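You operate a simulated robot arm through the tools that you are given. There is no shell and no other tool.

The job below is to be done with a simulated robot arm. You get a single attempt, and the scene is never put back.

Task
Run the magnet into the coil and out again to show both kicks.
Fine: coil lever ON first and OFF at the end, carrier at IN, then back at OUT, magnet left in its cradle, zero knob left alone. Where these are worked on the way, their far stop is far enough and under half their travel is too little: coil lever.

Only the result counts: the job must be done as asked and must still hold three seconds after the hand-in. Knocking over, shifting, dropping, spilling or breaking anything else fails it.

Robot
A 7-joint arm with a two-finger gripper, fixed in place. Base frame: the origin is on the floor under the middle of its stand, x ahead of it, y to its left, z up; the work surface is at about z = 0.85. Units: m, rad, N and s.
With the tool pointing down near the work surface it reaches from about 0.34 to 0.72 m from the base axis. Its first joint turns from -1.152 to 1.152 rad. Payload 2.45 kg.
Tool frame: the origin (TCP) lies between the finger pads and is the grasp point; the fingertips stand 0.026 m ahead of it; z points along the fingers, y is the line along which they close. The gripper opens to 0.096 m; its body begins 0.069 m behind the TCP.
Orientation is that of the tool frame in the base frame, as a unit quaternion [x, y, z, w]. With the fingers straight down and closing along the base's y, the tool's x points along the base's -x, its y along +y and its z along -z.

Tools
- The arm moves only by the tool move_arm. Its arguments are lists of equal length, an entry for each row: "claw": the opening, from 0 (shut) to 1 (fully open); "xyz": the shift along the base's x, y, z in m, a list of three; "rotation": the turn, a rotation vector about the base's x, y, z in rad, a list of three. In form: {"claw": [claw, ...], "xyz": [[dx, dy, dz], ...], "rotation": [[rx, ry, rz], ...]}. A call has 1 to 20 rows; each row is the pose to reach, as a shift and turn from the pose commanded when the call began. A row lasts 0.2 s, in which the tool goes at most 0.05 m and 0.15 rad; a call with a longer step from one row to the next is refused whole, and so is a gripper value outside its range. A pose out of reach is approached as far as the arm can. The call stops where the force on the tool passes 60 N (or 10 N more than at its start, if that is more) or the arm is blocked; 0.2 s more then pass. The fingers move at their own pace (about 0.05 m/s each) and stop on an object; they squeeze with about 39 N. The grip force told is the motor's: it shows also when the fingers shut on nothing. Time passes only in rows, and 0.2 s behind the last, so rows that repeat a pose let the fingers close. It gives the time, the measured TCP pose, the force on the tool (base axes), the opening and the grip force at its end, in the units of the frame above (readings bear some noise), with the torque about the TCP (base axes, N m) and any sound that the robot's microphone picked up.
- Cameras (640 x 400 px; columns grow to the right, rows downward): "scene" is fixed at [0.1799, -0.4018, 1.4338]; the picture's right is [0.64, -0.77, 0.00], its down [-0.37, -0.31, -0.88] and it looks along [0.67, 0.56, -0.48] (base axes); focal length 277 px, centre (320, 200). "wrist" rides on the gripper at [0.082, 0.003, -0.098] in the tool frame; the picture's right is [-0.04, 1.00, 0.00], its down [-0.73, -0.03, -0.68] and it looks along [-0.68, -0.03, 0.73] (tool axes); focal length 256 px, centre (320, 200). There is no depth. A picture from a camera that has moved, and an enlarged one, comes with that camera's place and axes in the base frame and with its lens.
- get_image(camera): a new picture of that camera. It takes no simulated time.
- close_up(camera, box): a new picture of the part [left, top, right, bottom] of that camera's present view, enlarged. It takes no simulated time.
- job_done(): hands the job in; it is judged then, once.

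Nothing tells you positions but the pictures and the camera data. Unless the task says otherwise, let go and move clear before handing in.

The tools are called after "Request:" as name(argument=value, ...) on one line, values as JSON. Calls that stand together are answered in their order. move_arm: Moves the arm, as the interface text tells. Its arguments: {"type":"object","properties":{"claw":{"type":"array","items":{"type":"number"}},"xyz":{"type":"array","items":{"type":"array","items":{"type":"number"}}},"rotation":{"type":"array","items":{"type":"array","items":{"type":"number"}}}},"required":["claw","xyz","rotation"]} The other tools are called the same way: get_image (camera) takes a picture; close_up (camera, box) takes an enlarged picture of a part of a camera's view; job_done () hands the job in.

At the start:

```text
time_s: 0.0
tool_pos: [0.3925, -0.2235, 1.2856]
orientation: [0.0, 1.0, 0.0, -0.001]
contact_force: [-0.4, 0.1, 0.0]
wrist_torque: [-0.03, -0.01, 0.03]
grip_width: 0.0962
gripper_force: 0.1
```

scene: 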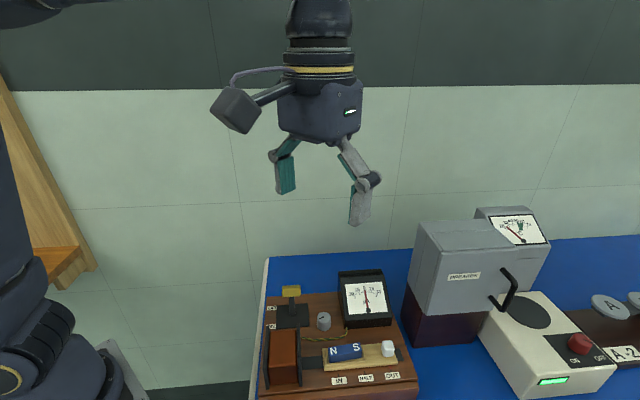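
wrist: 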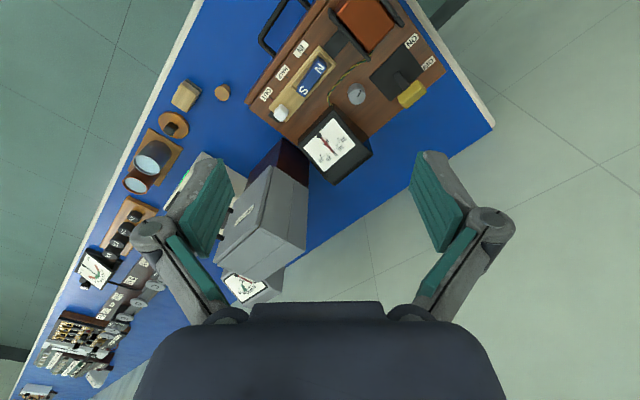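

I see the coil apparatus on the near corner of the blue bench, with a brown coil, a magnet cradle with a white knob, a yellow-handled lever and a zero knob. I'll take enlarged views to locate the parts before moving.

Request:
close_up(camera="scene", box=[240, 250, 440, 400])

Request:
close_up(camera="wrist", box=[240, 0, 480, 190])

```text
2.67 times, centred on (340, 325) of scene
camera zoom: at [0.1799, -0.4018, 1.4338], right [0.64, -0.77, 0.0], down [-0.37, -0.31, -0.88], along [0.67, 0.56, -0.48], focal length 738 px, centre (267, -133)
```

zoom: 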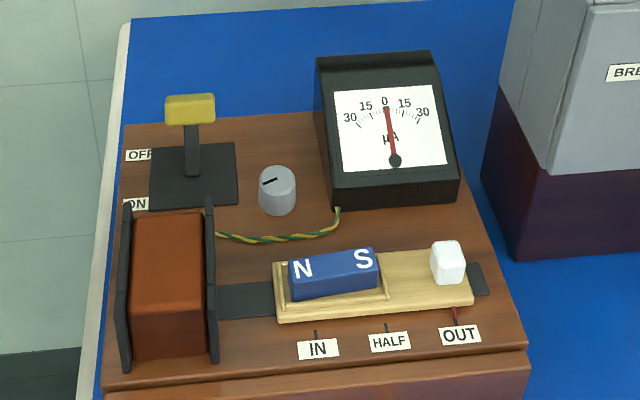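

```text
2.11 times, centred on (360, 95) of wrist
camera zoom: at [0.3108, -0.2206, 1.3835], right [0.04, 1.0, 0.0], down [0.73, -0.03, 0.68], along [0.68, -0.03, -0.73], focal length 539 px, centre (236, 421)
```

zoom: 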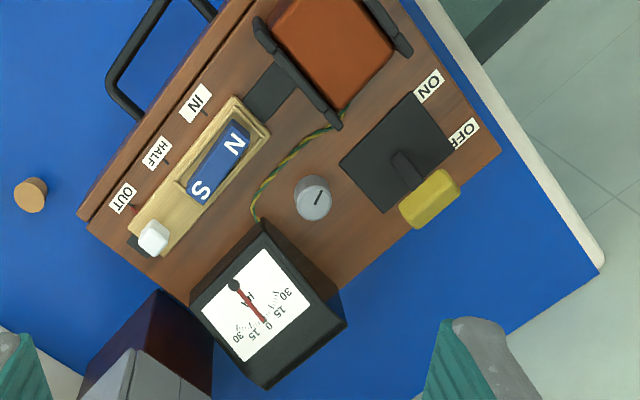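

The apparatus is turned about 45° to the base, with the lever handle near (0.46, -0.09, 0.99) and the white carrier knob near (0.49, -0.30, 0.96). I'll turn the tool +45° and back off so the wrist camera gives a better view of it.

Request:
move_arm(claw=[1, 1, 1, 1, 1, 1], xyz=[[-0.01, -0.01, -0.02], [-0.02, -0.02, -0.04], [-0.03, -0.03, -0.06], [-0.04, -0.04, -0.08], [-0.05, -0.05, -0.1], [-0.05, -0.06, -0.12]], rotation=[[0, 0, 0.131], [0, 0, 0.262], [0, 0, 0.393], [0, 0, 0.524], [0, 0, 0.654], [0, 0, 0.785]])

Request:
get_image(camera="wrist")

Request:
get_image(camera="scene")

```text
time_s: 1.4
tool_pos: [0.3428, -0.2869, 1.1647]
orientation: [-0.384, 0.923, -0.001, 0.0]
contact_force: [0.9, -0.5, 0.0]
wrist_torque: [0.06, 0.01, 0.0]
grip_width: 0.0962
gripper_force: 0.0
```

```text
taken
camera wrist: at [0.2826, -0.3408, 1.2631], right [-0.68, 0.73, 0.0], down [0.54, 0.5, 0.68], along [0.5, 0.46, -0.73], focal length 256 px, centre (320, 200)
```

wrist: 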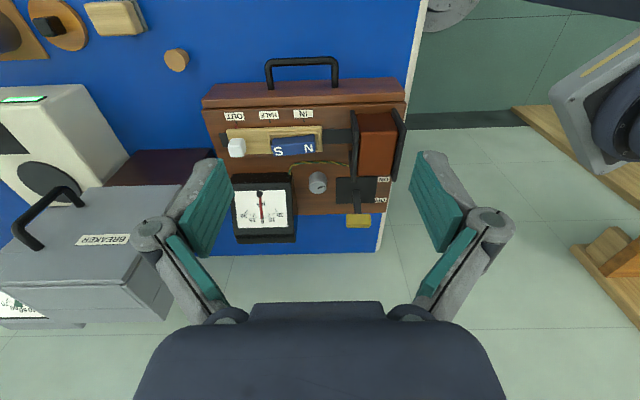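

```text
taken
```

scene: 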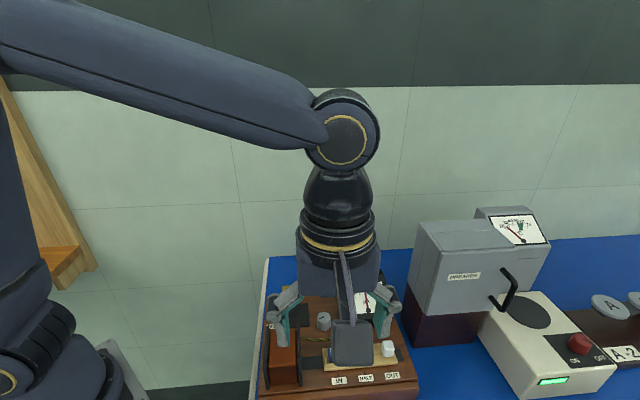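

The tool is now nearly square with the apparatus. I'll zoom in to measure it.

Request:
close_up(camera="wrist", box=[190, 70, 430, 260])

Request:
close_up(camera="wrist", box=[320, 90, 420, 240])

Request:
close_up(camera="scene", box=[250, 270, 330, 330])

```text
2.11 times, centred on (310, 165) of wrist
camera zoom: at [0.2826, -0.3408, 1.2631], right [-0.68, 0.73, 0.0], down [0.54, 0.5, 0.68], along [0.5, 0.46, -0.73], focal length 539 px, centre (341, 274)
```

zoom: 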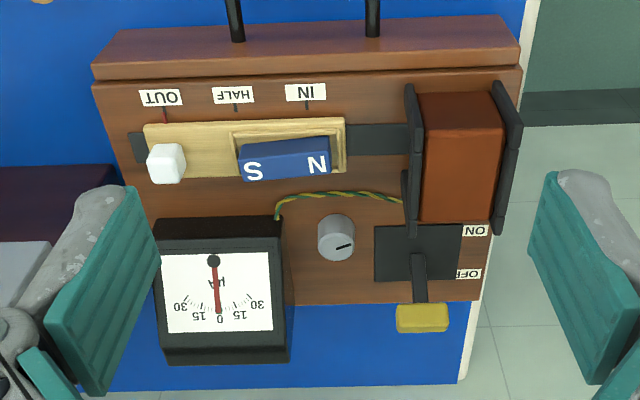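

```text
2.67 times, centred on (370, 165) of wrist
camera zoom: at [0.2826, -0.3408, 1.2631], right [-0.68, 0.73, 0.0], down [0.54, 0.5, 0.68], along [0.5, 0.46, -0.73], focal length 683 px, centre (187, 293)
```

zoom: 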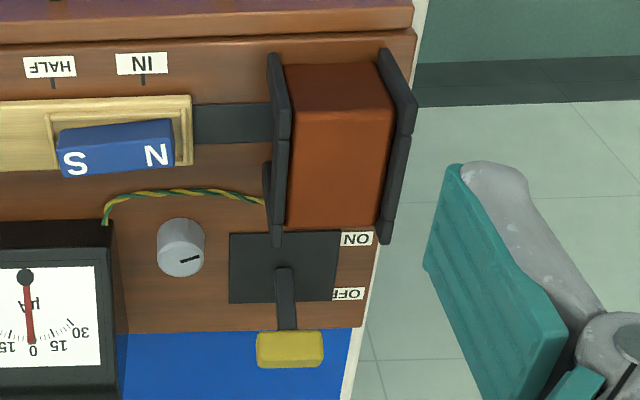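

```text
6.67 times, centred on (290, 300) of scene
camera zoom: at [0.1799, -0.4018, 1.4338], right [0.64, -0.77, 0.0], down [-0.37, -0.31, -0.88], along [0.67, 0.56, -0.48], focal length 1846 px, centre (520, -467)
```

zoom: 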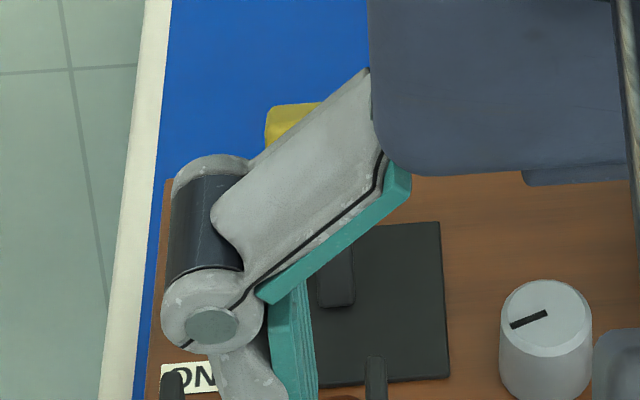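

I take the board top to be at z≈0.921, the lever handle at about (0.470, -0.080, 0.975), and the rail running along (0.715, -0.70). I'll close the fingers and move above the far (OFF) side of the handle.

Request:
move_arm(claw=[0.8, 0.6, 0.4, 0.2, 0, 0, 0, 0, 0, 0, 0], xyz=[[0.0198, 0.0299, 0], [0.0397, 0.0598, 0], [0.0595, 0.0896, 0], [0.0794, 0.1195, 0], [0.0992, 0.1494, 0], [0.119, 0.1793, 0], [0.1389, 0.2091, 0], [0.1587, 0.239, 0], [0.1587, 0.239, -0.035], [0.1587, 0.239, -0.07], [0.1587, 0.239, -0.1]], rotation=[[0, 0, 0], [0, 0, 0], [0, 0, 0], [0, 0, 0], [0, 0, 0], [0, 0, 0], [0, 0, 0], [0, 0, 0], [0, 0, 0], [0, 0, 0], [0, 0, 0]])

Request:
get_image(camera="wrist")

Request:
close_up(camera="scene", box=[220, 220, 420, 400])

```text
time_s: 3.8
tool_pos: [0.5016, -0.044, 1.0632]
orientation: [-0.383, 0.924, 0.0, 0.001]
contact_force: [-0.7, -0.7, 0.2]
wrist_torque: [-0.03, -0.01, -0.02]
grip_width: 0.0001
gripper_force: 28.8
```

```text
taken
camera wrist: at [0.4411, -0.1003, 1.1621], right [-0.68, 0.74, 0.0], down [0.54, 0.5, 0.68], along [0.5, 0.46, -0.73], focal length 256 px, centre (320, 200)
```

wrist: 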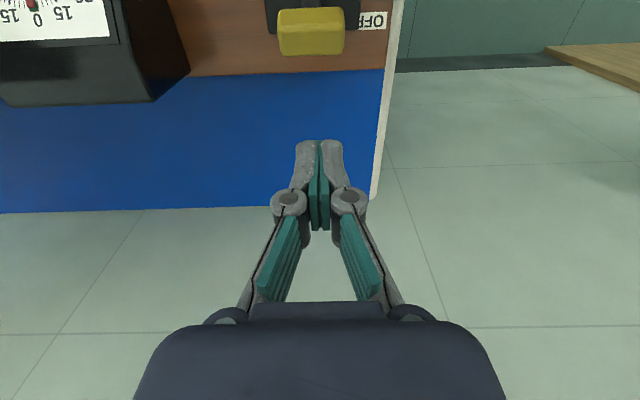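

```text
2.22 times, centred on (320, 310) of scene
camera zoom: at [0.1799, -0.4018, 1.4338], right [0.64, -0.77, 0.0], down [-0.37, -0.31, -0.88], along [0.67, 0.56, -0.48], focal length 615 px, centre (320, -44)
```

zoom: 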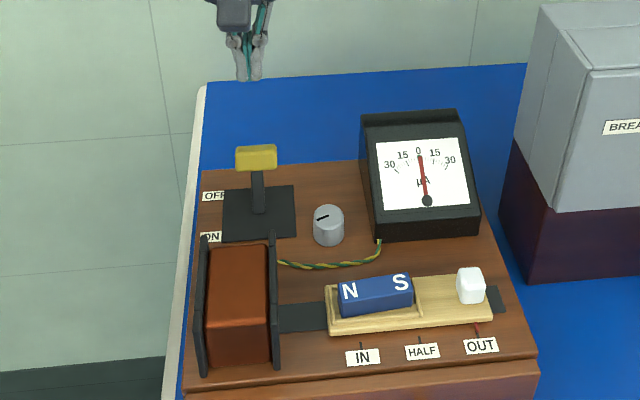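

The closed fingers hover about 3 cm beyond the far side of the yellow handle. I'll lower them there and push toward ON in small steps.

Request:
move_arm(claw=[0, 0, 0, 0, 0, 0, 0, 0, 0], xyz=[[0, 0, -0.03], [0, 0, -0.06], [0, 0, -0.08], [-0.007, -0.00715, -0.08], [-0.014, -0.0143, -0.08], [-0.021, -0.0215, -0.08], [-0.028, -0.0286, -0.08], [-0.035, -0.0358, -0.08], [-0.042, -0.0429, -0.08]], rotation=[[0, 0, 0], [0, 0, 0], [0, 0, 0], [0, 0, 0], [0, 0, 0], [0, 0, 0], [0, 0, 0], [0, 0, 0], [0, 0, 0]])

Request:
close_up(camera="wrist", box=[200, 0, 440, 200])

Request:
close_up(camera="scene", box=[220, 220, 420, 400])

```text
time_s: 5.8
tool_pos: [0.4601, -0.0886, 0.9838]
orientation: [-0.382, 0.924, 0.0, 0.0]
contact_force: [0.1, 0.9, -0.1]
wrist_torque: [-0.01, 0.02, 0.02]
grip_width: 0.0001
gripper_force: 28.2
```

```text
2.00 times, centred on (320, 100) of wrist
camera zoom: at [0.3995, -0.1429, 1.0823], right [-0.68, 0.73, 0.0], down [0.54, 0.5, 0.68], along [0.5, 0.46, -0.73], focal length 512 px, centre (320, 400)
```

zoom: 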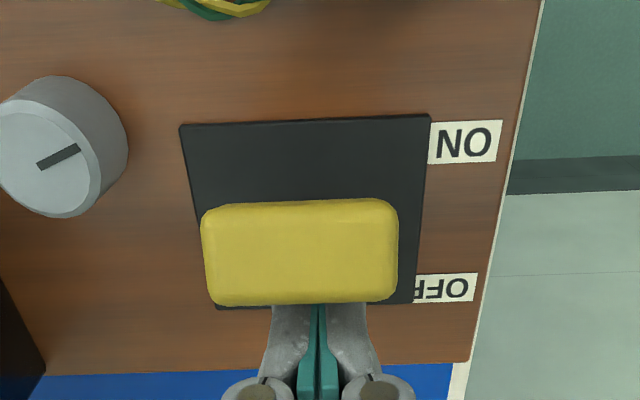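

```text
2.22 times, centred on (320, 310) of scene
camera zoom: at [0.1799, -0.4018, 1.4338], right [0.64, -0.77, 0.0], down [-0.37, -0.31, -0.88], along [0.67, 0.56, -0.48], focal length 615 px, centre (320, -44)
```

zoom: 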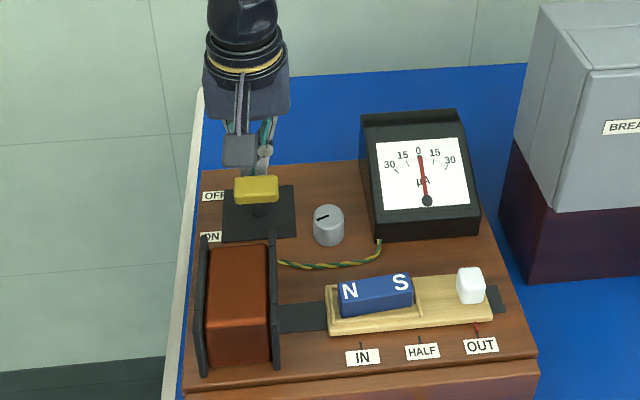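

The lever has moved past upright with little force. I'll keep pushing gently toward the ON stop.

Request:
move_arm(claw=[0, 0, 0], xyz=[[-0.0035, -0.0036, 0], [-0.007, -0.0072, 0], [-0.0105, -0.0107, 0]], rotation=[[0, 0, 0], [0, 0, 0], [0, 0, 0]])

Request:
close_up(camera="wrist", box=[200, 0, 440, 200])

Request:
close_up(camera="scene", box=[250, 250, 350, 340])

```text
time_s: 6.6
tool_pos: [0.4527, -0.0939, 0.9851]
orientation: [-0.385, 0.923, -0.001, 0.005]
contact_force: [24.8, 21.9, -2.5]
wrist_torque: [0.54, -0.28, 0.03]
grip_width: 0.0061
gripper_force: 28.7
```

```text
2.00 times, centred on (320, 100) of wrist
camera zoom: at [0.3917, -0.1504, 1.0824], right [-0.68, 0.73, -0.01], down [0.53, 0.5, 0.69], along [0.5, 0.46, -0.73], focal length 512 px, centre (320, 400)
```

zoom: 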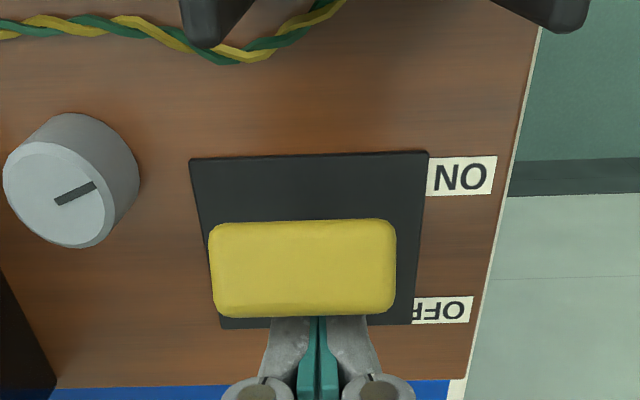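

```text
4.44 times, centred on (300, 295) of scene
camera zoom: at [0.1807, -0.4011, 1.4339], right [0.64, -0.77, 0.0], down [-0.37, -0.31, -0.88], along [0.67, 0.56, -0.48], focal length 1230 px, centre (409, -222)
```

zoom: 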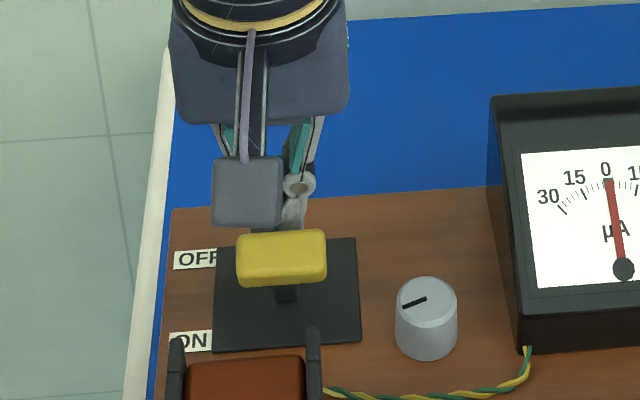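

The push now meets about 33 N with the handle leaning over to the ON side, which looks like the stop. I'll back the fingers off, rise, and check that it stays.

Request:
move_arm(claw=[0, 0, 0, 0, 0, 0], xyz=[[0.014, 0.0143, 0], [0.028, 0.0286, 0], [0.028, 0.0286, 0.04], [0.028, 0.0286, 0.08], [0.028, 0.0286, 0.12], [0.028, 0.0286, 0.12]], rotation=[[0, 0, 0], [0, 0, 0], [0, 0, 0], [0, 0, 0], [0, 0, 0], [0, 0, 0]])

Request:
get_image(camera="wrist")

Request:
close_up(camera="scene", box=[240, 250, 400, 370])

```text
time_s: 8.0
tool_pos: [0.4748, -0.0715, 1.1063]
orientation: [-0.384, 0.923, -0.001, 0.0]
contact_force: [-0.1, 0.2, 0.1]
wrist_torque: [0.02, -0.02, -0.03]
grip_width: 0.0001
gripper_force: 28.6
```

```text
taken
camera wrist: at [0.4162, -0.1253, 1.2041], right [-0.68, 0.73, 0.0], down [0.54, 0.5, 0.68], along [0.5, 0.46, -0.73], focal length 256 px, centre (320, 200)
```

wrist: 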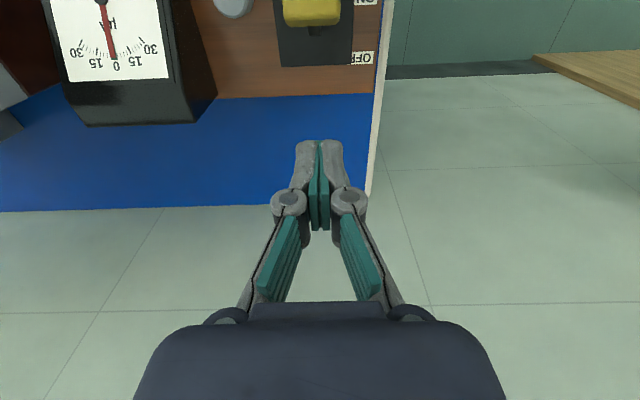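

```text
3.33 times, centred on (320, 310) of scene
camera zoom: at [0.1799, -0.4018, 1.4338], right [0.64, -0.77, 0.0], down [-0.37, -0.31, -0.88], along [0.67, 0.56, -0.48], focal length 923 px, centre (320, -167)
```

zoom: 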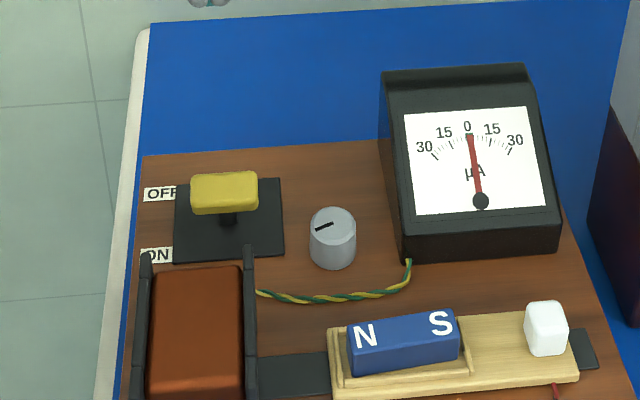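

The lever stayed over on the ON side. I'll move back to the near side for a measuring view of both lever and carrier.

Request:
move_arm(claw=[0.0, 0.1, 0.2, 0.3, 0.4, 0.5], xyz=[[0, 0, 0.04], [-0.023, -0.0357, 0.054], [-0.046, -0.0714, 0.054], [-0.069, -0.1071, 0.054], [-0.092, -0.1428, 0.054], [-0.115, -0.1785, 0.054]], rotation=[[0, 0, 0], [0, 0, 0], [0, 0, 0], [0, 0, 0], [0, 0, 0], [0, 0, 0]])

Request:
close_up(camera="wrist", box=[190, 70, 430, 260])

Request:
get_image(camera="scene")

```text
time_s: 9.4
tool_pos: [0.3625, -0.2469, 1.1591]
orientation: [-0.383, 0.924, 0.0, 0.0]
contact_force: [-0.7, 0.0, 0.0]
wrist_torque: [0.02, -0.03, 0.01]
grip_width: 0.0479
gripper_force: 0.0
```

```text
2.11 times, centred on (310, 165) of wrist
camera zoom: at [0.3022, -0.3024, 1.2574], right [-0.68, 0.73, 0.0], down [0.54, 0.5, 0.68], along [0.5, 0.46, -0.73], focal length 539 px, centre (341, 274)
```

zoom: 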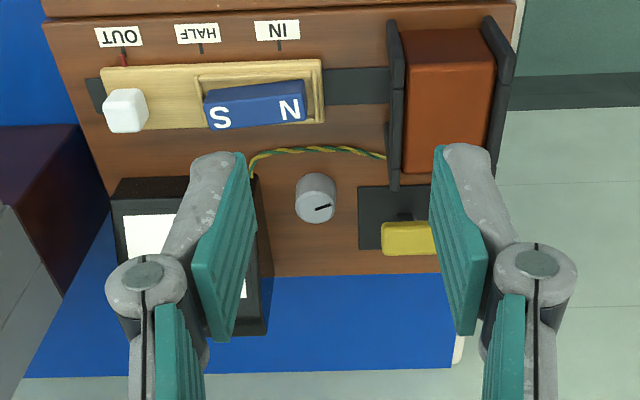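

```text
taken
```

scene: 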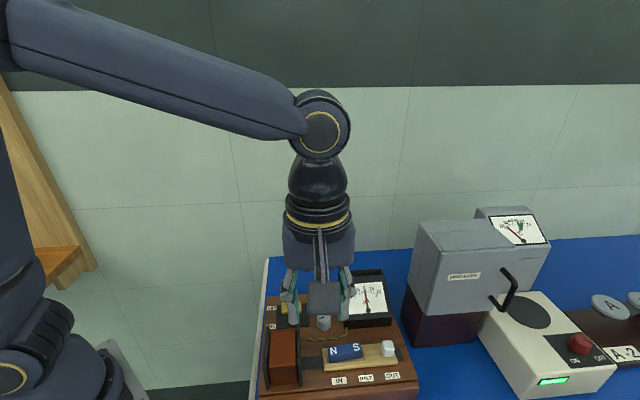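

The lever measures as symmetric about its plate, so it's at the ON stop. Next I'll turn the tool -89.4° to close across the rail and move above the white knob at about (0.496, -0.298).

Request:
move_arm(claw=[0.5, 0.5, 0.5, 0.5, 0.5, 0.5, 0.5, 0.5, 0.5, 0.5, 0.5, 0.5], xyz=[[0.0121, -0.0046, 0], [0.0243, -0.0093, 0], [0.0364, -0.0139, 0], [0.0485, -0.0185, 0], [0.0607, -0.0232, 0], [0.0728, -0.0278, 0], [0.085, -0.0325, 0], [0.0971, -0.0371, 0], [0.1092, -0.0417, 0], [0.1214, -0.0464, 0], [0.1335, -0.051, -0.03], [0.1335, -0.051, -0.059]], rotation=[[0, 0, -0.142], [0, 0, -0.284], [0, 0, -0.425], [0, 0, -0.567], [0, 0, -0.709], [0, 0, -0.851], [0, 0, -0.993], [0, 0, -1.135], [0, 0, -1.276], [0, 0, -1.418], [0, 0, -1.56], [0, 0, -1.56]])

Request:
get_image(camera="wrist")

Request:
get_image(camera="scene")

```text
time_s: 12.0
tool_pos: [0.4951, -0.2982, 1.0991]
orientation: [0.379, 0.926, 0.0, 0.0]
contact_force: [0.3, 0.9, -0.4]
wrist_torque: [0.0, 0.01, 0.01]
grip_width: 0.048
gripper_force: 0.1
```

```text
taken
camera wrist: at [0.4387, -0.2385, 1.1976], right [0.73, 0.68, 0.0], down [0.5, -0.54, 0.68], along [0.46, -0.5, -0.73], focal length 256 px, centre (320, 200)
```

wrist: 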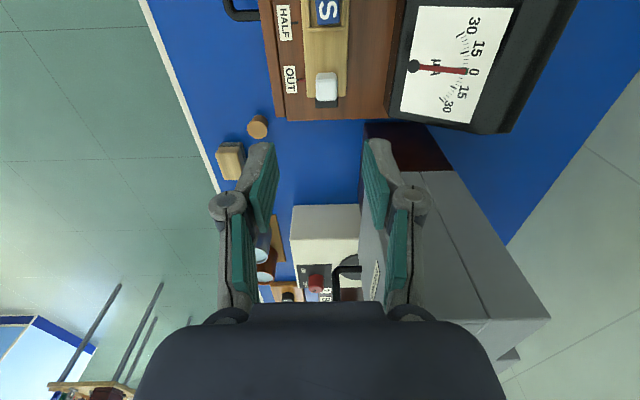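

```text
taken
```

scene: 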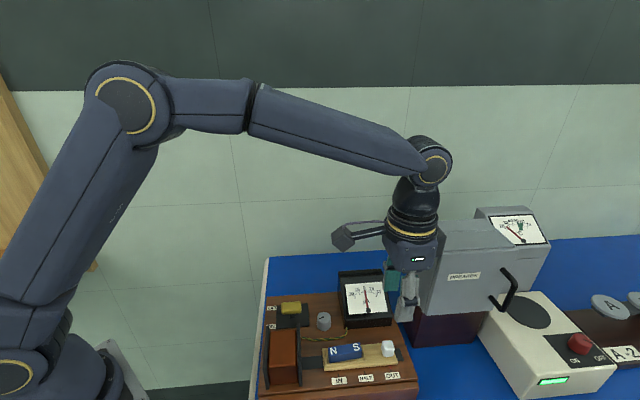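

I'm above the knob now. I'll zoom in for the final alignment.

Request:
close_up(camera="wrist", box=[260, 40, 400, 140])

Request:
close_up(camera="scene", box=[340, 270, 460, 400])

```text
4.00 times, centred on (330, 90) of wrist
camera zoom: at [0.4387, -0.2385, 1.1976], right [0.73, 0.68, 0.0], down [0.5, -0.54, 0.68], along [0.46, -0.5, -0.73], focal length 1024 px, centre (280, 640)
```

zoom: 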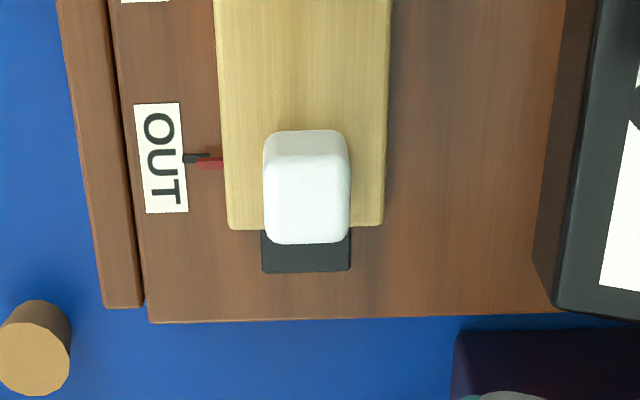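

```text
3.08 times, centred on (400, 335) of scene
camera zoom: at [0.1799, -0.4018, 1.4338], right [0.64, -0.77, 0.0], down [-0.37, -0.31, -0.88], along [0.67, 0.56, -0.48], focal length 852 px, centre (74, -215)
```

zoom: 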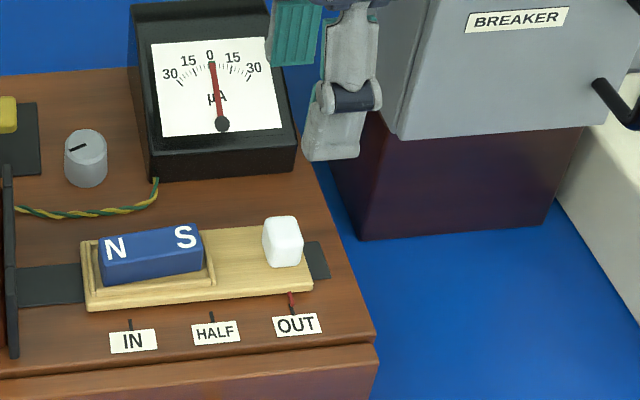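

The knob refines to about (0.4995, -0.2955) with its top near z≈0.966. I'll centre on it and lower to just above gripping height.

Request:
move_arm(claw=[0.5, 0.5, 0.5, 0.5], xyz=[[0.0044, 0.0027, -0.03], [0.0044, 0.0027, -0.06], [0.0044, 0.0027, -0.09], [0.0044, 0.0027, -0.115]], rotation=[[0, 0, 0], [0, 0, 0], [0, 0, 0], [0, 0, 0]])

Request:
get_image(camera="wrist")

Request:
close_up(camera="scene", box=[320, 270, 440, 390])

```text
time_s: 13.0
tool_pos: [0.5004, -0.2973, 0.9849]
orientation: [0.377, 0.926, 0.0, 0.0]
contact_force: [0.2, -0.8, 0.2]
wrist_torque: [0.01, 0.03, 0.04]
grip_width: 0.0479
gripper_force: 0.0
```

```text
taken
camera wrist: at [0.4433, -0.2365, 1.0828], right [0.73, 0.69, 0.0], down [0.5, -0.53, 0.68], along [0.47, -0.49, -0.73], focal length 256 px, centre (320, 200)
```

wrist: 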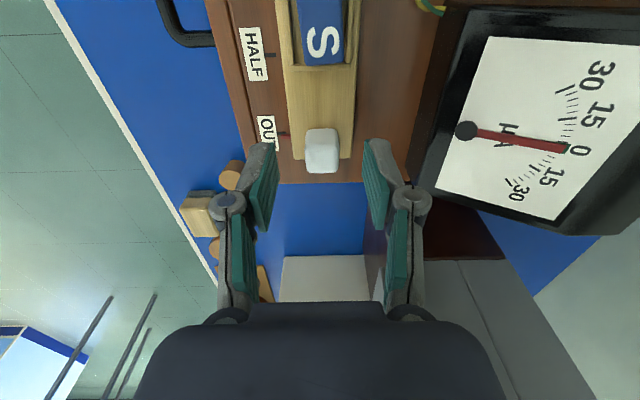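

```text
3.33 times, centred on (380, 330) of scene
camera zoom: at [0.1799, -0.4018, 1.4338], right [0.64, -0.77, 0.0], down [-0.37, -0.31, -0.88], along [0.67, 0.56, -0.48], focal length 923 px, centre (120, -233)
```

zoom: 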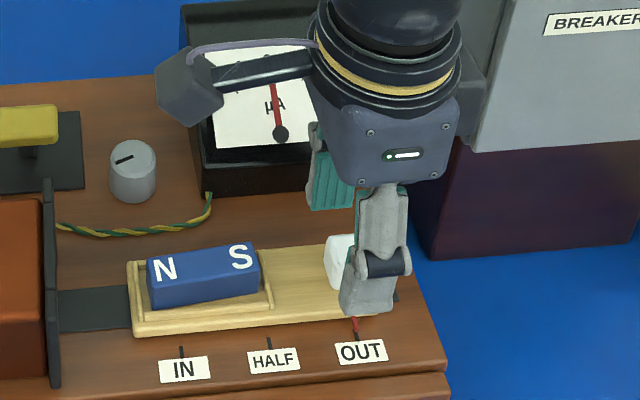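

The fingers straddle the knob evenly across the rail. I'll shift 4 mm toward the coil, lower 1.3 cm and close on it.

Request:
move_arm(claw=[0.5, 0.5, 0.3, 0.1, 0.0, 0.0, 0.0], xyz=[[-0.0029, 0.0028, -0.007], [-0.0029, 0.0028, -0.014], [-0.0029, 0.0028, -0.014], [-0.0029, 0.0028, -0.014], [-0.0029, 0.0028, -0.014], [-0.0029, 0.0028, -0.014], [-0.0029, 0.0028, -0.014]], rotation=[[0, 0, 0], [0, 0, 0], [0, 0, 0], [0, 0, 0], [0, 0, 0], [0, 0, 0], [0, 0, 0]])

Request:
get_image(camera="wrist")

Request:
close_up(camera="scene", box=[320, 270, 440, 390])

```text
time_s: 14.6
tool_pos: [0.4965, -0.2924, 0.9722]
orientation: [0.377, 0.926, 0.002, 0.001]
contact_force: [12.4, 12.1, -2.8]
wrist_torque: [0.09, -0.53, -0.55]
grip_width: 0.0199
gripper_force: 44.6
```

```text
taken
camera wrist: at [0.4408, -0.2329, 1.0699], right [0.73, 0.69, 0.0], down [0.5, -0.54, 0.68], along [0.47, -0.49, -0.73], focal length 256 px, centre (320, 200)
```

wrist: 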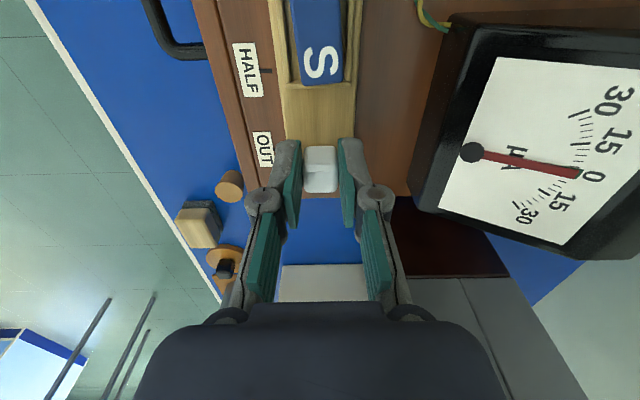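

```text
3.33 times, centred on (380, 330) of scene
camera zoom: at [0.1803, -0.4015, 1.4338], right [0.64, -0.77, 0.0], down [-0.37, -0.31, -0.88], along [0.67, 0.56, -0.48], focal length 923 px, centre (120, -233)
```

zoom: 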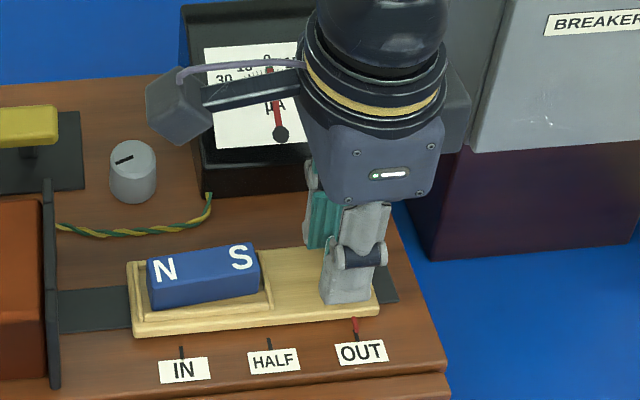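

The knob is held (0.0199 m) with a side load of about 17 N across the rail. I'll shift about 3 mm to relieve it before running the carrier.

Request:
move_arm(claw=[0, 0], xyz=[[0.001, 0.00105, 0], [0.0021, 0.0021, 0]], rotation=[[0, 0, 0], [0, 0, 0]])

```text
time_s: 15.2
tool_pos: [0.498, -0.2923, 0.9729]
orientation: [0.378, 0.926, 0.0, -0.001]
contact_force: [0.2, 8.6, 3.8]
wrist_torque: [-0.11, -0.31, -0.32]
grip_width: 0.0198
gripper_force: 44.9
```

The side load is now small. I'll run the carrier toward the coil along the rail by 9.7 cm, at about 0.1 m/s with a gentle start.

Request:
move_arm(claw=[0, 0, 0, 0, 0, 0], xyz=[[-0.0072, 0.007, 0], [-0.0215, 0.0209, 0], [-0.0358, 0.0349, 0], [-0.0502, 0.0488, 0], [-0.0631, 0.0613, 0], [-0.0695, 0.0676, 0]], rotation=[[0, 0, 0], [0, 0, 0], [0, 0, 0], [0, 0, 0], [0, 0, 0], [0, 0, 0]])

Request:
get_image(camera="wrist")

Request:
close_up(camera="scene", box=[250, 260, 430, 400])

```text
time_s: 16.6
tool_pos: [0.4308, -0.2247, 0.9717]
orientation: [0.378, 0.926, 0.0, 0.0]
contact_force: [8.7, -8.3, -10.5]
wrist_torque: [0.73, 0.6, -0.48]
grip_width: 0.0199
gripper_force: 44.5
```

```text
taken
camera wrist: at [0.3741, -0.1653, 1.0699], right [0.73, 0.69, 0.0], down [0.5, -0.53, 0.68], along [0.46, -0.49, -0.73], focal length 256 px, centre (320, 200)
```

wrist: 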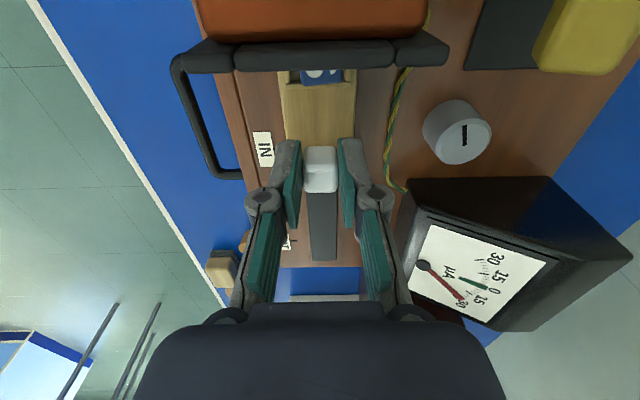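

```text
2.86 times, centred on (340, 330) of scene
camera zoom: at [0.1803, -0.4022, 1.4336], right [0.64, -0.77, 0.0], down [-0.37, -0.31, -0.88], along [0.67, 0.56, -0.48], focal length 791 px, centre (263, -171)
```

zoom: 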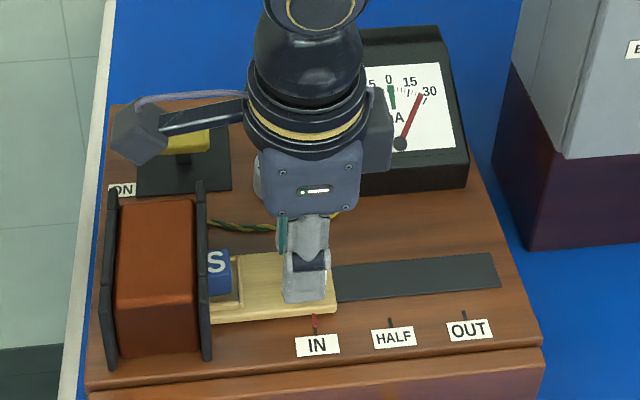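

The meter kicked to about 25 µA and the carrier's red pointer looks to be at IN. I'll zoom in to confirm.

Request:
close_up(camera="scene", box=[310, 340, 430, 400])

Request:
close_up(camera="wrist", box=[220, 60, 420, 220])

Request:
close_up(camera="wrist", box=[380, 160, 640, 340])

```text
5.33 times, centred on (370, 370) of scene
camera zoom: at [0.1803, -0.4022, 1.4336], right [0.64, -0.77, 0.0], down [-0.37, -0.31, -0.88], along [0.67, 0.56, -0.48], focal length 1477 px, centre (53, -707)
```

zoom: 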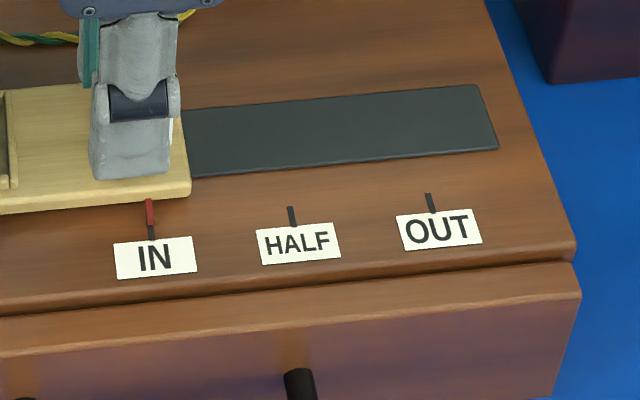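

```text
2.50 times, centred on (320, 140) of wrist
camera zoom: at [0.3741, -0.1653, 1.0699], right [0.73, 0.69, 0.0], down [0.5, -0.53, 0.68], along [0.46, -0.49, -0.73], focal length 640 px, centre (320, 350)
```

zoom: 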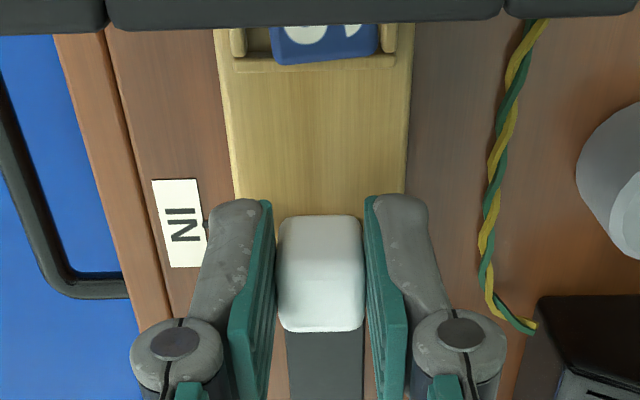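

```text
2.22 times, centred on (510, 250) of wrist
camera zoom: at [0.3741, -0.1653, 1.0699], right [0.73, 0.69, 0.0], down [0.5, -0.53, 0.68], along [0.46, -0.49, -0.73], focal length 569 px, centre (-102, 89)
```

zoom: 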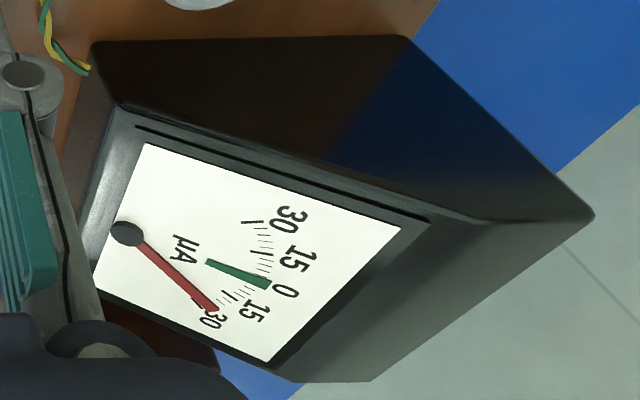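

The red pointer lines up with the IN tick and the needle shows the first kick. I'll press 1.5 mm more to seat it at IN and dwell briefly before drawing it out.

Request:
move_arm(claw=[0, 0, 0, 0, 0, 0], xyz=[[-0.0011, 0.001, 0], [-0.0011, 0.001, 0], [-0.0011, 0.001, 0], [-0.0011, 0.001, 0], [0, 0, 0], [0, 0, 0]], rotation=[[0, 0, 0], [0, 0, 0], [0, 0, 0], [0, 0, 0], [0, 0, 0], [0, 0, 0]])

Request:
close_up(camera="wrist", box=[380, 160, 640, 340])

Request:
close_up(camera="scene", box=[250, 260, 430, 400])

```text
time_s: 18.0
tool_pos: [0.4304, -0.2253, 0.9716]
orientation: [0.378, 0.926, 0.0, 0.0]
contact_force: [6.8, -12.0, -29.6]
wrist_torque: [-0.88, -0.71, -0.44]
grip_width: 0.02
gripper_force: 44.5
```

```text
2.22 times, centred on (510, 250) of wrist
camera zoom: at [0.3738, -0.1652, 1.07], right [0.73, 0.69, 0.0], down [0.5, -0.53, 0.68], along [0.47, -0.49, -0.73], focal length 569 px, centre (-102, 89)
```

zoom: 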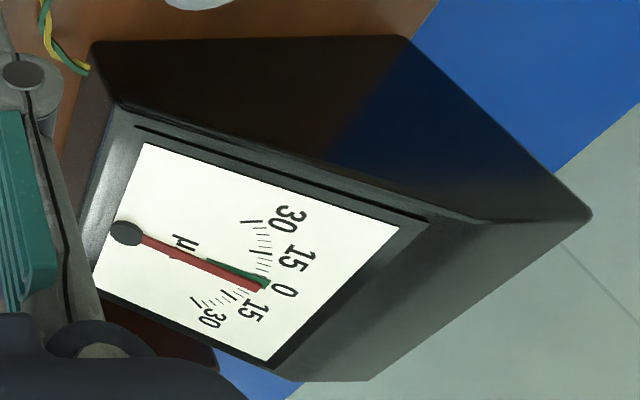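

```text
2.86 times, centred on (340, 330) of scene
camera zoom: at [0.1805, -0.4023, 1.4336], right [0.64, -0.77, 0.0], down [-0.37, -0.31, -0.88], along [0.67, 0.56, -0.48], focal length 791 px, centre (263, -171)
```

zoom: 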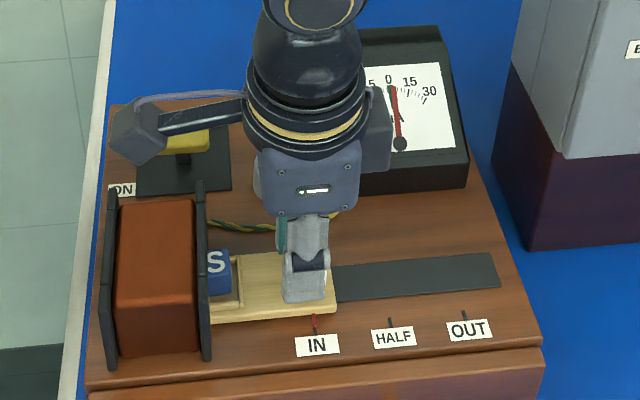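

The needle has settled back near zero and the carrier is at IN. The reading shows about 30 N of upward pull on the knob, so I'll lower slightly to relieve it first.

Request:
move_arm(claw=[0, 0], xyz=[[0, 0, -0.0015], [0, 0, -0.003]], rotation=[[0, 0, 0], [0, 0, 0]])

```text
time_s: 18.6
tool_pos: [0.4311, -0.2256, 0.9711]
orientation: [0.377, 0.926, 0.0, 0.003]
contact_force: [-4.6, -3.6, 40.8]
wrist_torque: [0.29, 0.59, -0.45]
grip_width: 0.0198
gripper_force: 45.4
```

The load reversed to +40 N, so neutral lies in between. I'll come back up 1.6 mm.

Request:
move_arm(claw=[0, 0], xyz=[[0, 0, 0.001], [0, 0, 0.0016]], rotation=[[0, 0, 0], [0, 0, 0]])

```text
time_s: 19.2
tool_pos: [0.4302, -0.2245, 0.9708]
orientation: [0.378, 0.926, 0.0, 0.004]
contact_force: [-1.3, -5.1, 40.5]
wrist_torque: [-0.59, -0.35, -0.55]
grip_width: 0.0198
gripper_force: 45.0
```

It still reads +40 N, so I'll raise another 1.5 mm and read it again.

Request:
move_arm(claw=[0, 0, 0], xyz=[[0, 0, 0.001], [0, 0, 0.0015], [0, 0, 0.0015]], rotation=[[0, 0, 0], [0, 0, 0], [0, 0, 0]])

```text
time_s: 20.0
tool_pos: [0.4302, -0.2249, 0.9727]
orientation: [0.378, 0.926, 0.0, 0.001]
contact_force: [4.9, -6.7, 18.4]
wrist_torque: [-0.84, -0.68, -0.48]
grip_width: 0.0197
gripper_force: 44.7
```

The load is down to 18 N, which is fine. Now I'll draw the carrier back out along the rail at the same speed.

Request:
move_arm(claw=[0, 0, 0, 0, 0, 0], xyz=[[0.0072, -0.007, 0.0005], [0.0215, -0.0209, 0.0007], [0.0358, -0.0349, 0.0007], [0.0502, -0.0488, 0.0007], [0.0631, -0.0613, 0.0007], [0.07, -0.0681, 0.0007]], rotation=[[0, 0, 0], [0, 0, 0], [0, 0, 0], [0, 0, 0], [0, 0, 0], [0, 0, 0]])

Request:
get_image(camera="wrist")

Request:
close_up(camera="scene", box=[250, 260, 430, 400])

Request:
close_up(camera="scene", box=[310, 330, 430, 400])

```text
time_s: 21.4
tool_pos: [0.4974, -0.2918, 0.9706]
orientation: [0.378, 0.926, 0.0, -0.002]
contact_force: [-12.8, -0.4, -13.0]
wrist_torque: [-0.82, -0.52, -0.38]
grip_width: 0.02
gripper_force: 44.8
```

```text
taken
camera wrist: at [0.4416, -0.2325, 1.0699], right [0.73, 0.69, 0.0], down [0.51, -0.54, 0.68], along [0.46, -0.49, -0.74], focal length 256 px, centre (320, 200)
```

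wrist: 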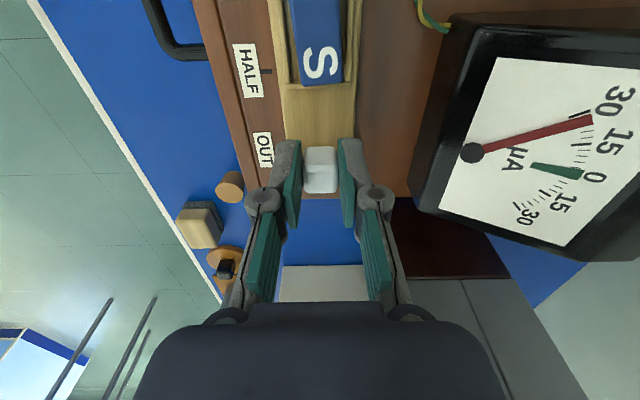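

```text
2.86 times, centred on (340, 330) of scene
camera zoom: at [0.1797, -0.4019, 1.4338], right [0.64, -0.77, 0.0], down [-0.37, -0.31, -0.88], along [0.67, 0.56, -0.48], focal length 791 px, centre (263, -171)
```

zoom: 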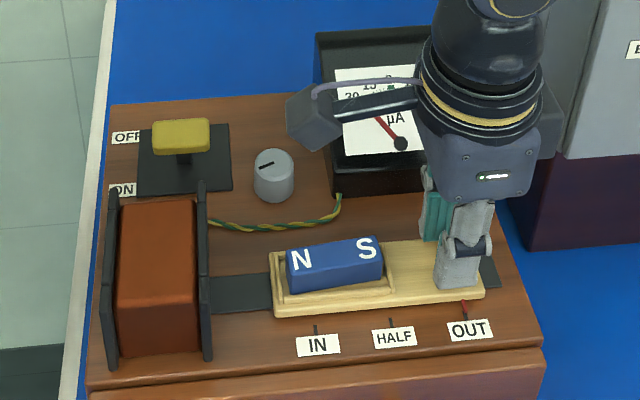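

```text
5.33 times, centred on (370, 365) of scene
camera zoom: at [0.1797, -0.4019, 1.4338], right [0.64, -0.77, 0.0], down [-0.37, -0.31, -0.88], along [0.67, 0.56, -0.48], focal length 1477 px, centre (53, -680)
```

zoom: 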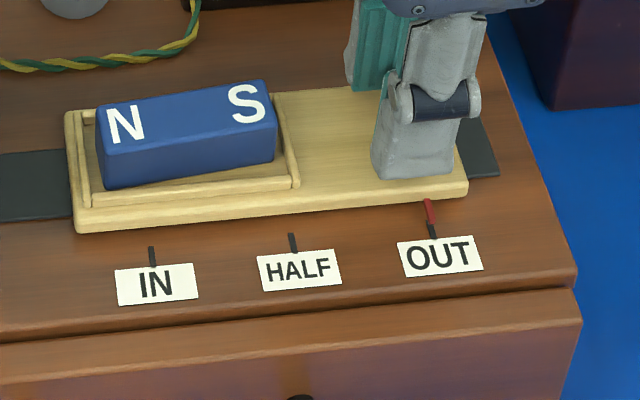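

The second kick went the other way to about 30 µA, and the pointer is back at the OUT tick. I'll open the fingers and rise straight up.

Request:
move_arm(claw=[0.25, 0.5, 0.5, 0.5, 0.5, 0.5, 0.5, 0.5], xyz=[[0, 0, 0], [0, 0, 0], [0, 0, 0], [0, 0, 0.02], [0, 0, 0.05], [0, 0, 0.09], [0, 0, 0.13], [0, 0, 0.17]], rotation=[[0, 0, 0], [0, 0, 0], [0, 0, 0], [0, 0, 0], [0, 0, 0], [0, 0, 0], [0, 0, 0], [0, 0, 0]])

Request:
get_image(camera="wrist")

Request:
close_up(camera="scene", box=[250, 260, 430, 400])

```text
time_s: 23.2
tool_pos: [0.4991, -0.2923, 1.1414]
orientation: [0.378, 0.926, 0.0, 0.001]
contact_force: [-0.3, -0.3, -1.2]
wrist_torque: [-0.03, -0.01, 0.0]
grip_width: 0.0481
gripper_force: 0.1
```

```text
taken
camera wrist: at [0.4428, -0.232, 1.2394], right [0.73, 0.69, 0.0], down [0.5, -0.53, 0.68], along [0.47, -0.49, -0.73], focal length 256 px, centre (320, 200)
```

wrist: 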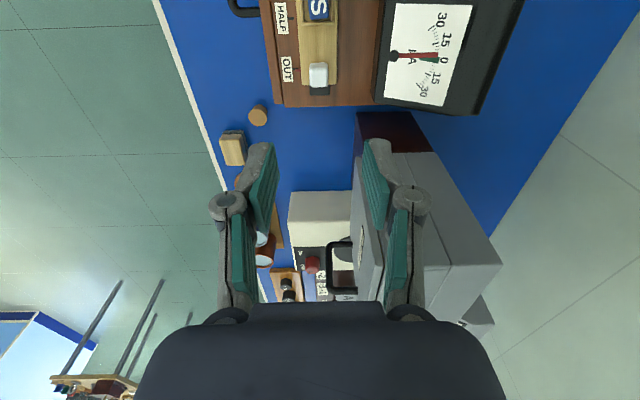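

```text
2.86 times, centred on (340, 330) of scene
camera zoom: at [0.1798, -0.4018, 1.4338], right [0.64, -0.77, 0.0], down [-0.37, -0.31, -0.88], along [0.67, 0.56, -0.48], focal length 791 px, centre (263, -171)
```

zoom: 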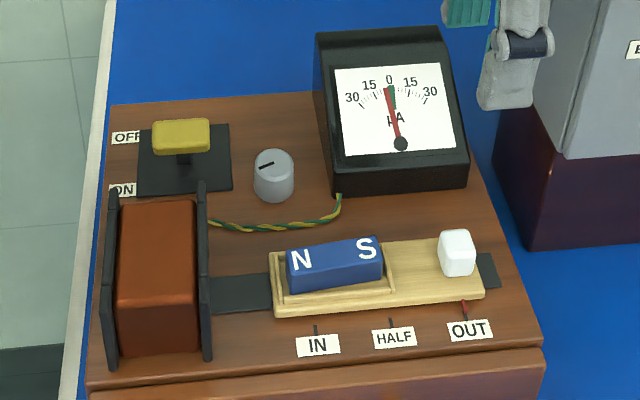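

The carrier rests at OUT with the magnet in its cradle. Now I'll close the fingers and move above the gap between the coil and the lever handle, to push the lever back to OFF.

Request:
move_arm(claw=[0.4, 0.3, 0.1, 0, 0, 0, 0], xyz=[[-0.0167, 0.0314, 0], [-0.0333, 0.0627, 0], [-0.05, 0.0941, 0], [-0.0666, 0.1254, 0], [-0.0833, 0.1568, 0], [-0.0833, 0.1568, -0.03], [-0.0833, 0.1568, -0.06]], rotation=[[0, 0, 0], [0, 0, 0], [0, 0, 0], [0, 0, 0], [0, 0, 0], [0, 0, 0], [0, 0, 0]])

Request:
get_image(camera="wrist")

Request:
close_up(camera="scene", box=[230, 220, 390, 400])

```text
time_s: 24.8
tool_pos: [0.4149, -0.1355, 1.0821]
orientation: [0.378, 0.926, 0.0, 0.0]
contact_force: [0.8, 0.1, 0.3]
wrist_torque: [-0.02, -0.02, -0.01]
grip_width: 0.0
gripper_force: 29.0
```

```text
taken
camera wrist: at [0.3581, -0.0761, 1.1801], right [0.73, 0.69, 0.0], down [0.5, -0.53, 0.68], along [0.47, -0.49, -0.73], focal length 256 px, centre (320, 200)
```

wrist: 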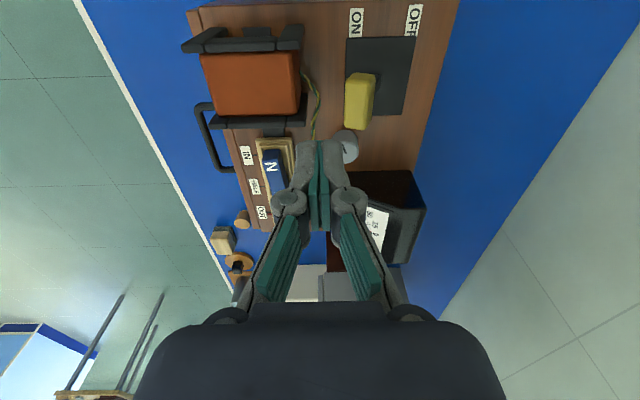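

```text
2.22 times, centred on (310, 310) of scene
camera zoom: at [0.1799, -0.4018, 1.4338], right [0.64, -0.77, 0.0], down [-0.37, -0.31, -0.88], along [0.67, 0.56, -0.48], focal length 615 px, centre (342, -44)
```

zoom: 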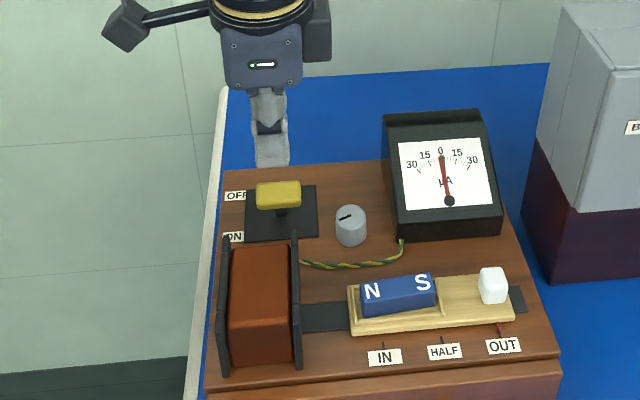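

The gap beside the coil looks tighter than I estimated, so I'll zoom in before descending.

Request:
close_up(camera="wrist", box=[180, 0, 460, 180])

Request:
close_up(camera="scene", box=[250, 250, 350, 390])

```text
2.22 times, centred on (320, 90) of wrist
camera zoom: at [0.3581, -0.0761, 1.1801], right [0.73, 0.69, 0.0], down [0.5, -0.53, 0.68], along [0.47, -0.49, -0.73], focal length 569 px, centre (320, 444)
```

zoom: 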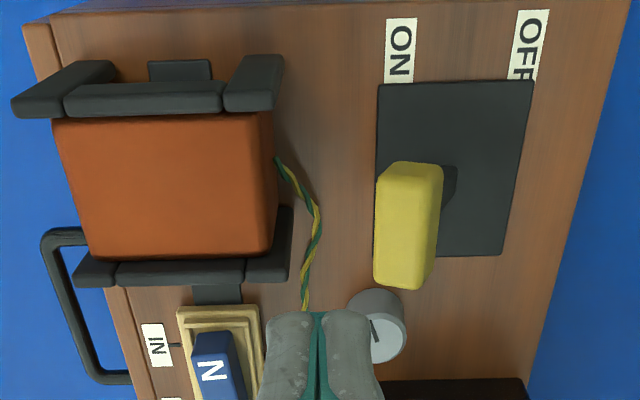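

```text
2.86 times, centred on (300, 320) of scene
camera zoom: at [0.1799, -0.4018, 1.4338], right [0.64, -0.77, 0.0], down [-0.37, -0.31, -0.88], along [0.67, 0.56, -0.48], focal length 791 px, centre (377, -143)
```

zoom: 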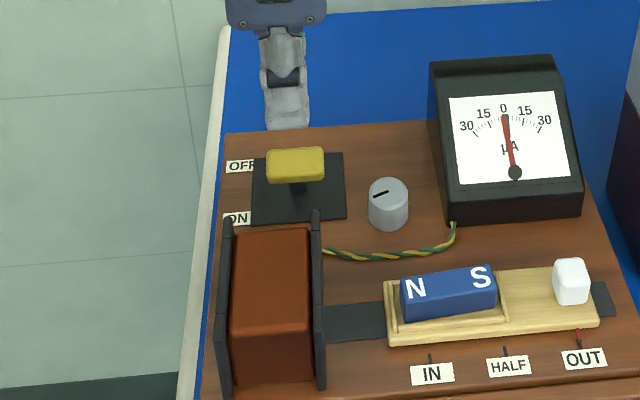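

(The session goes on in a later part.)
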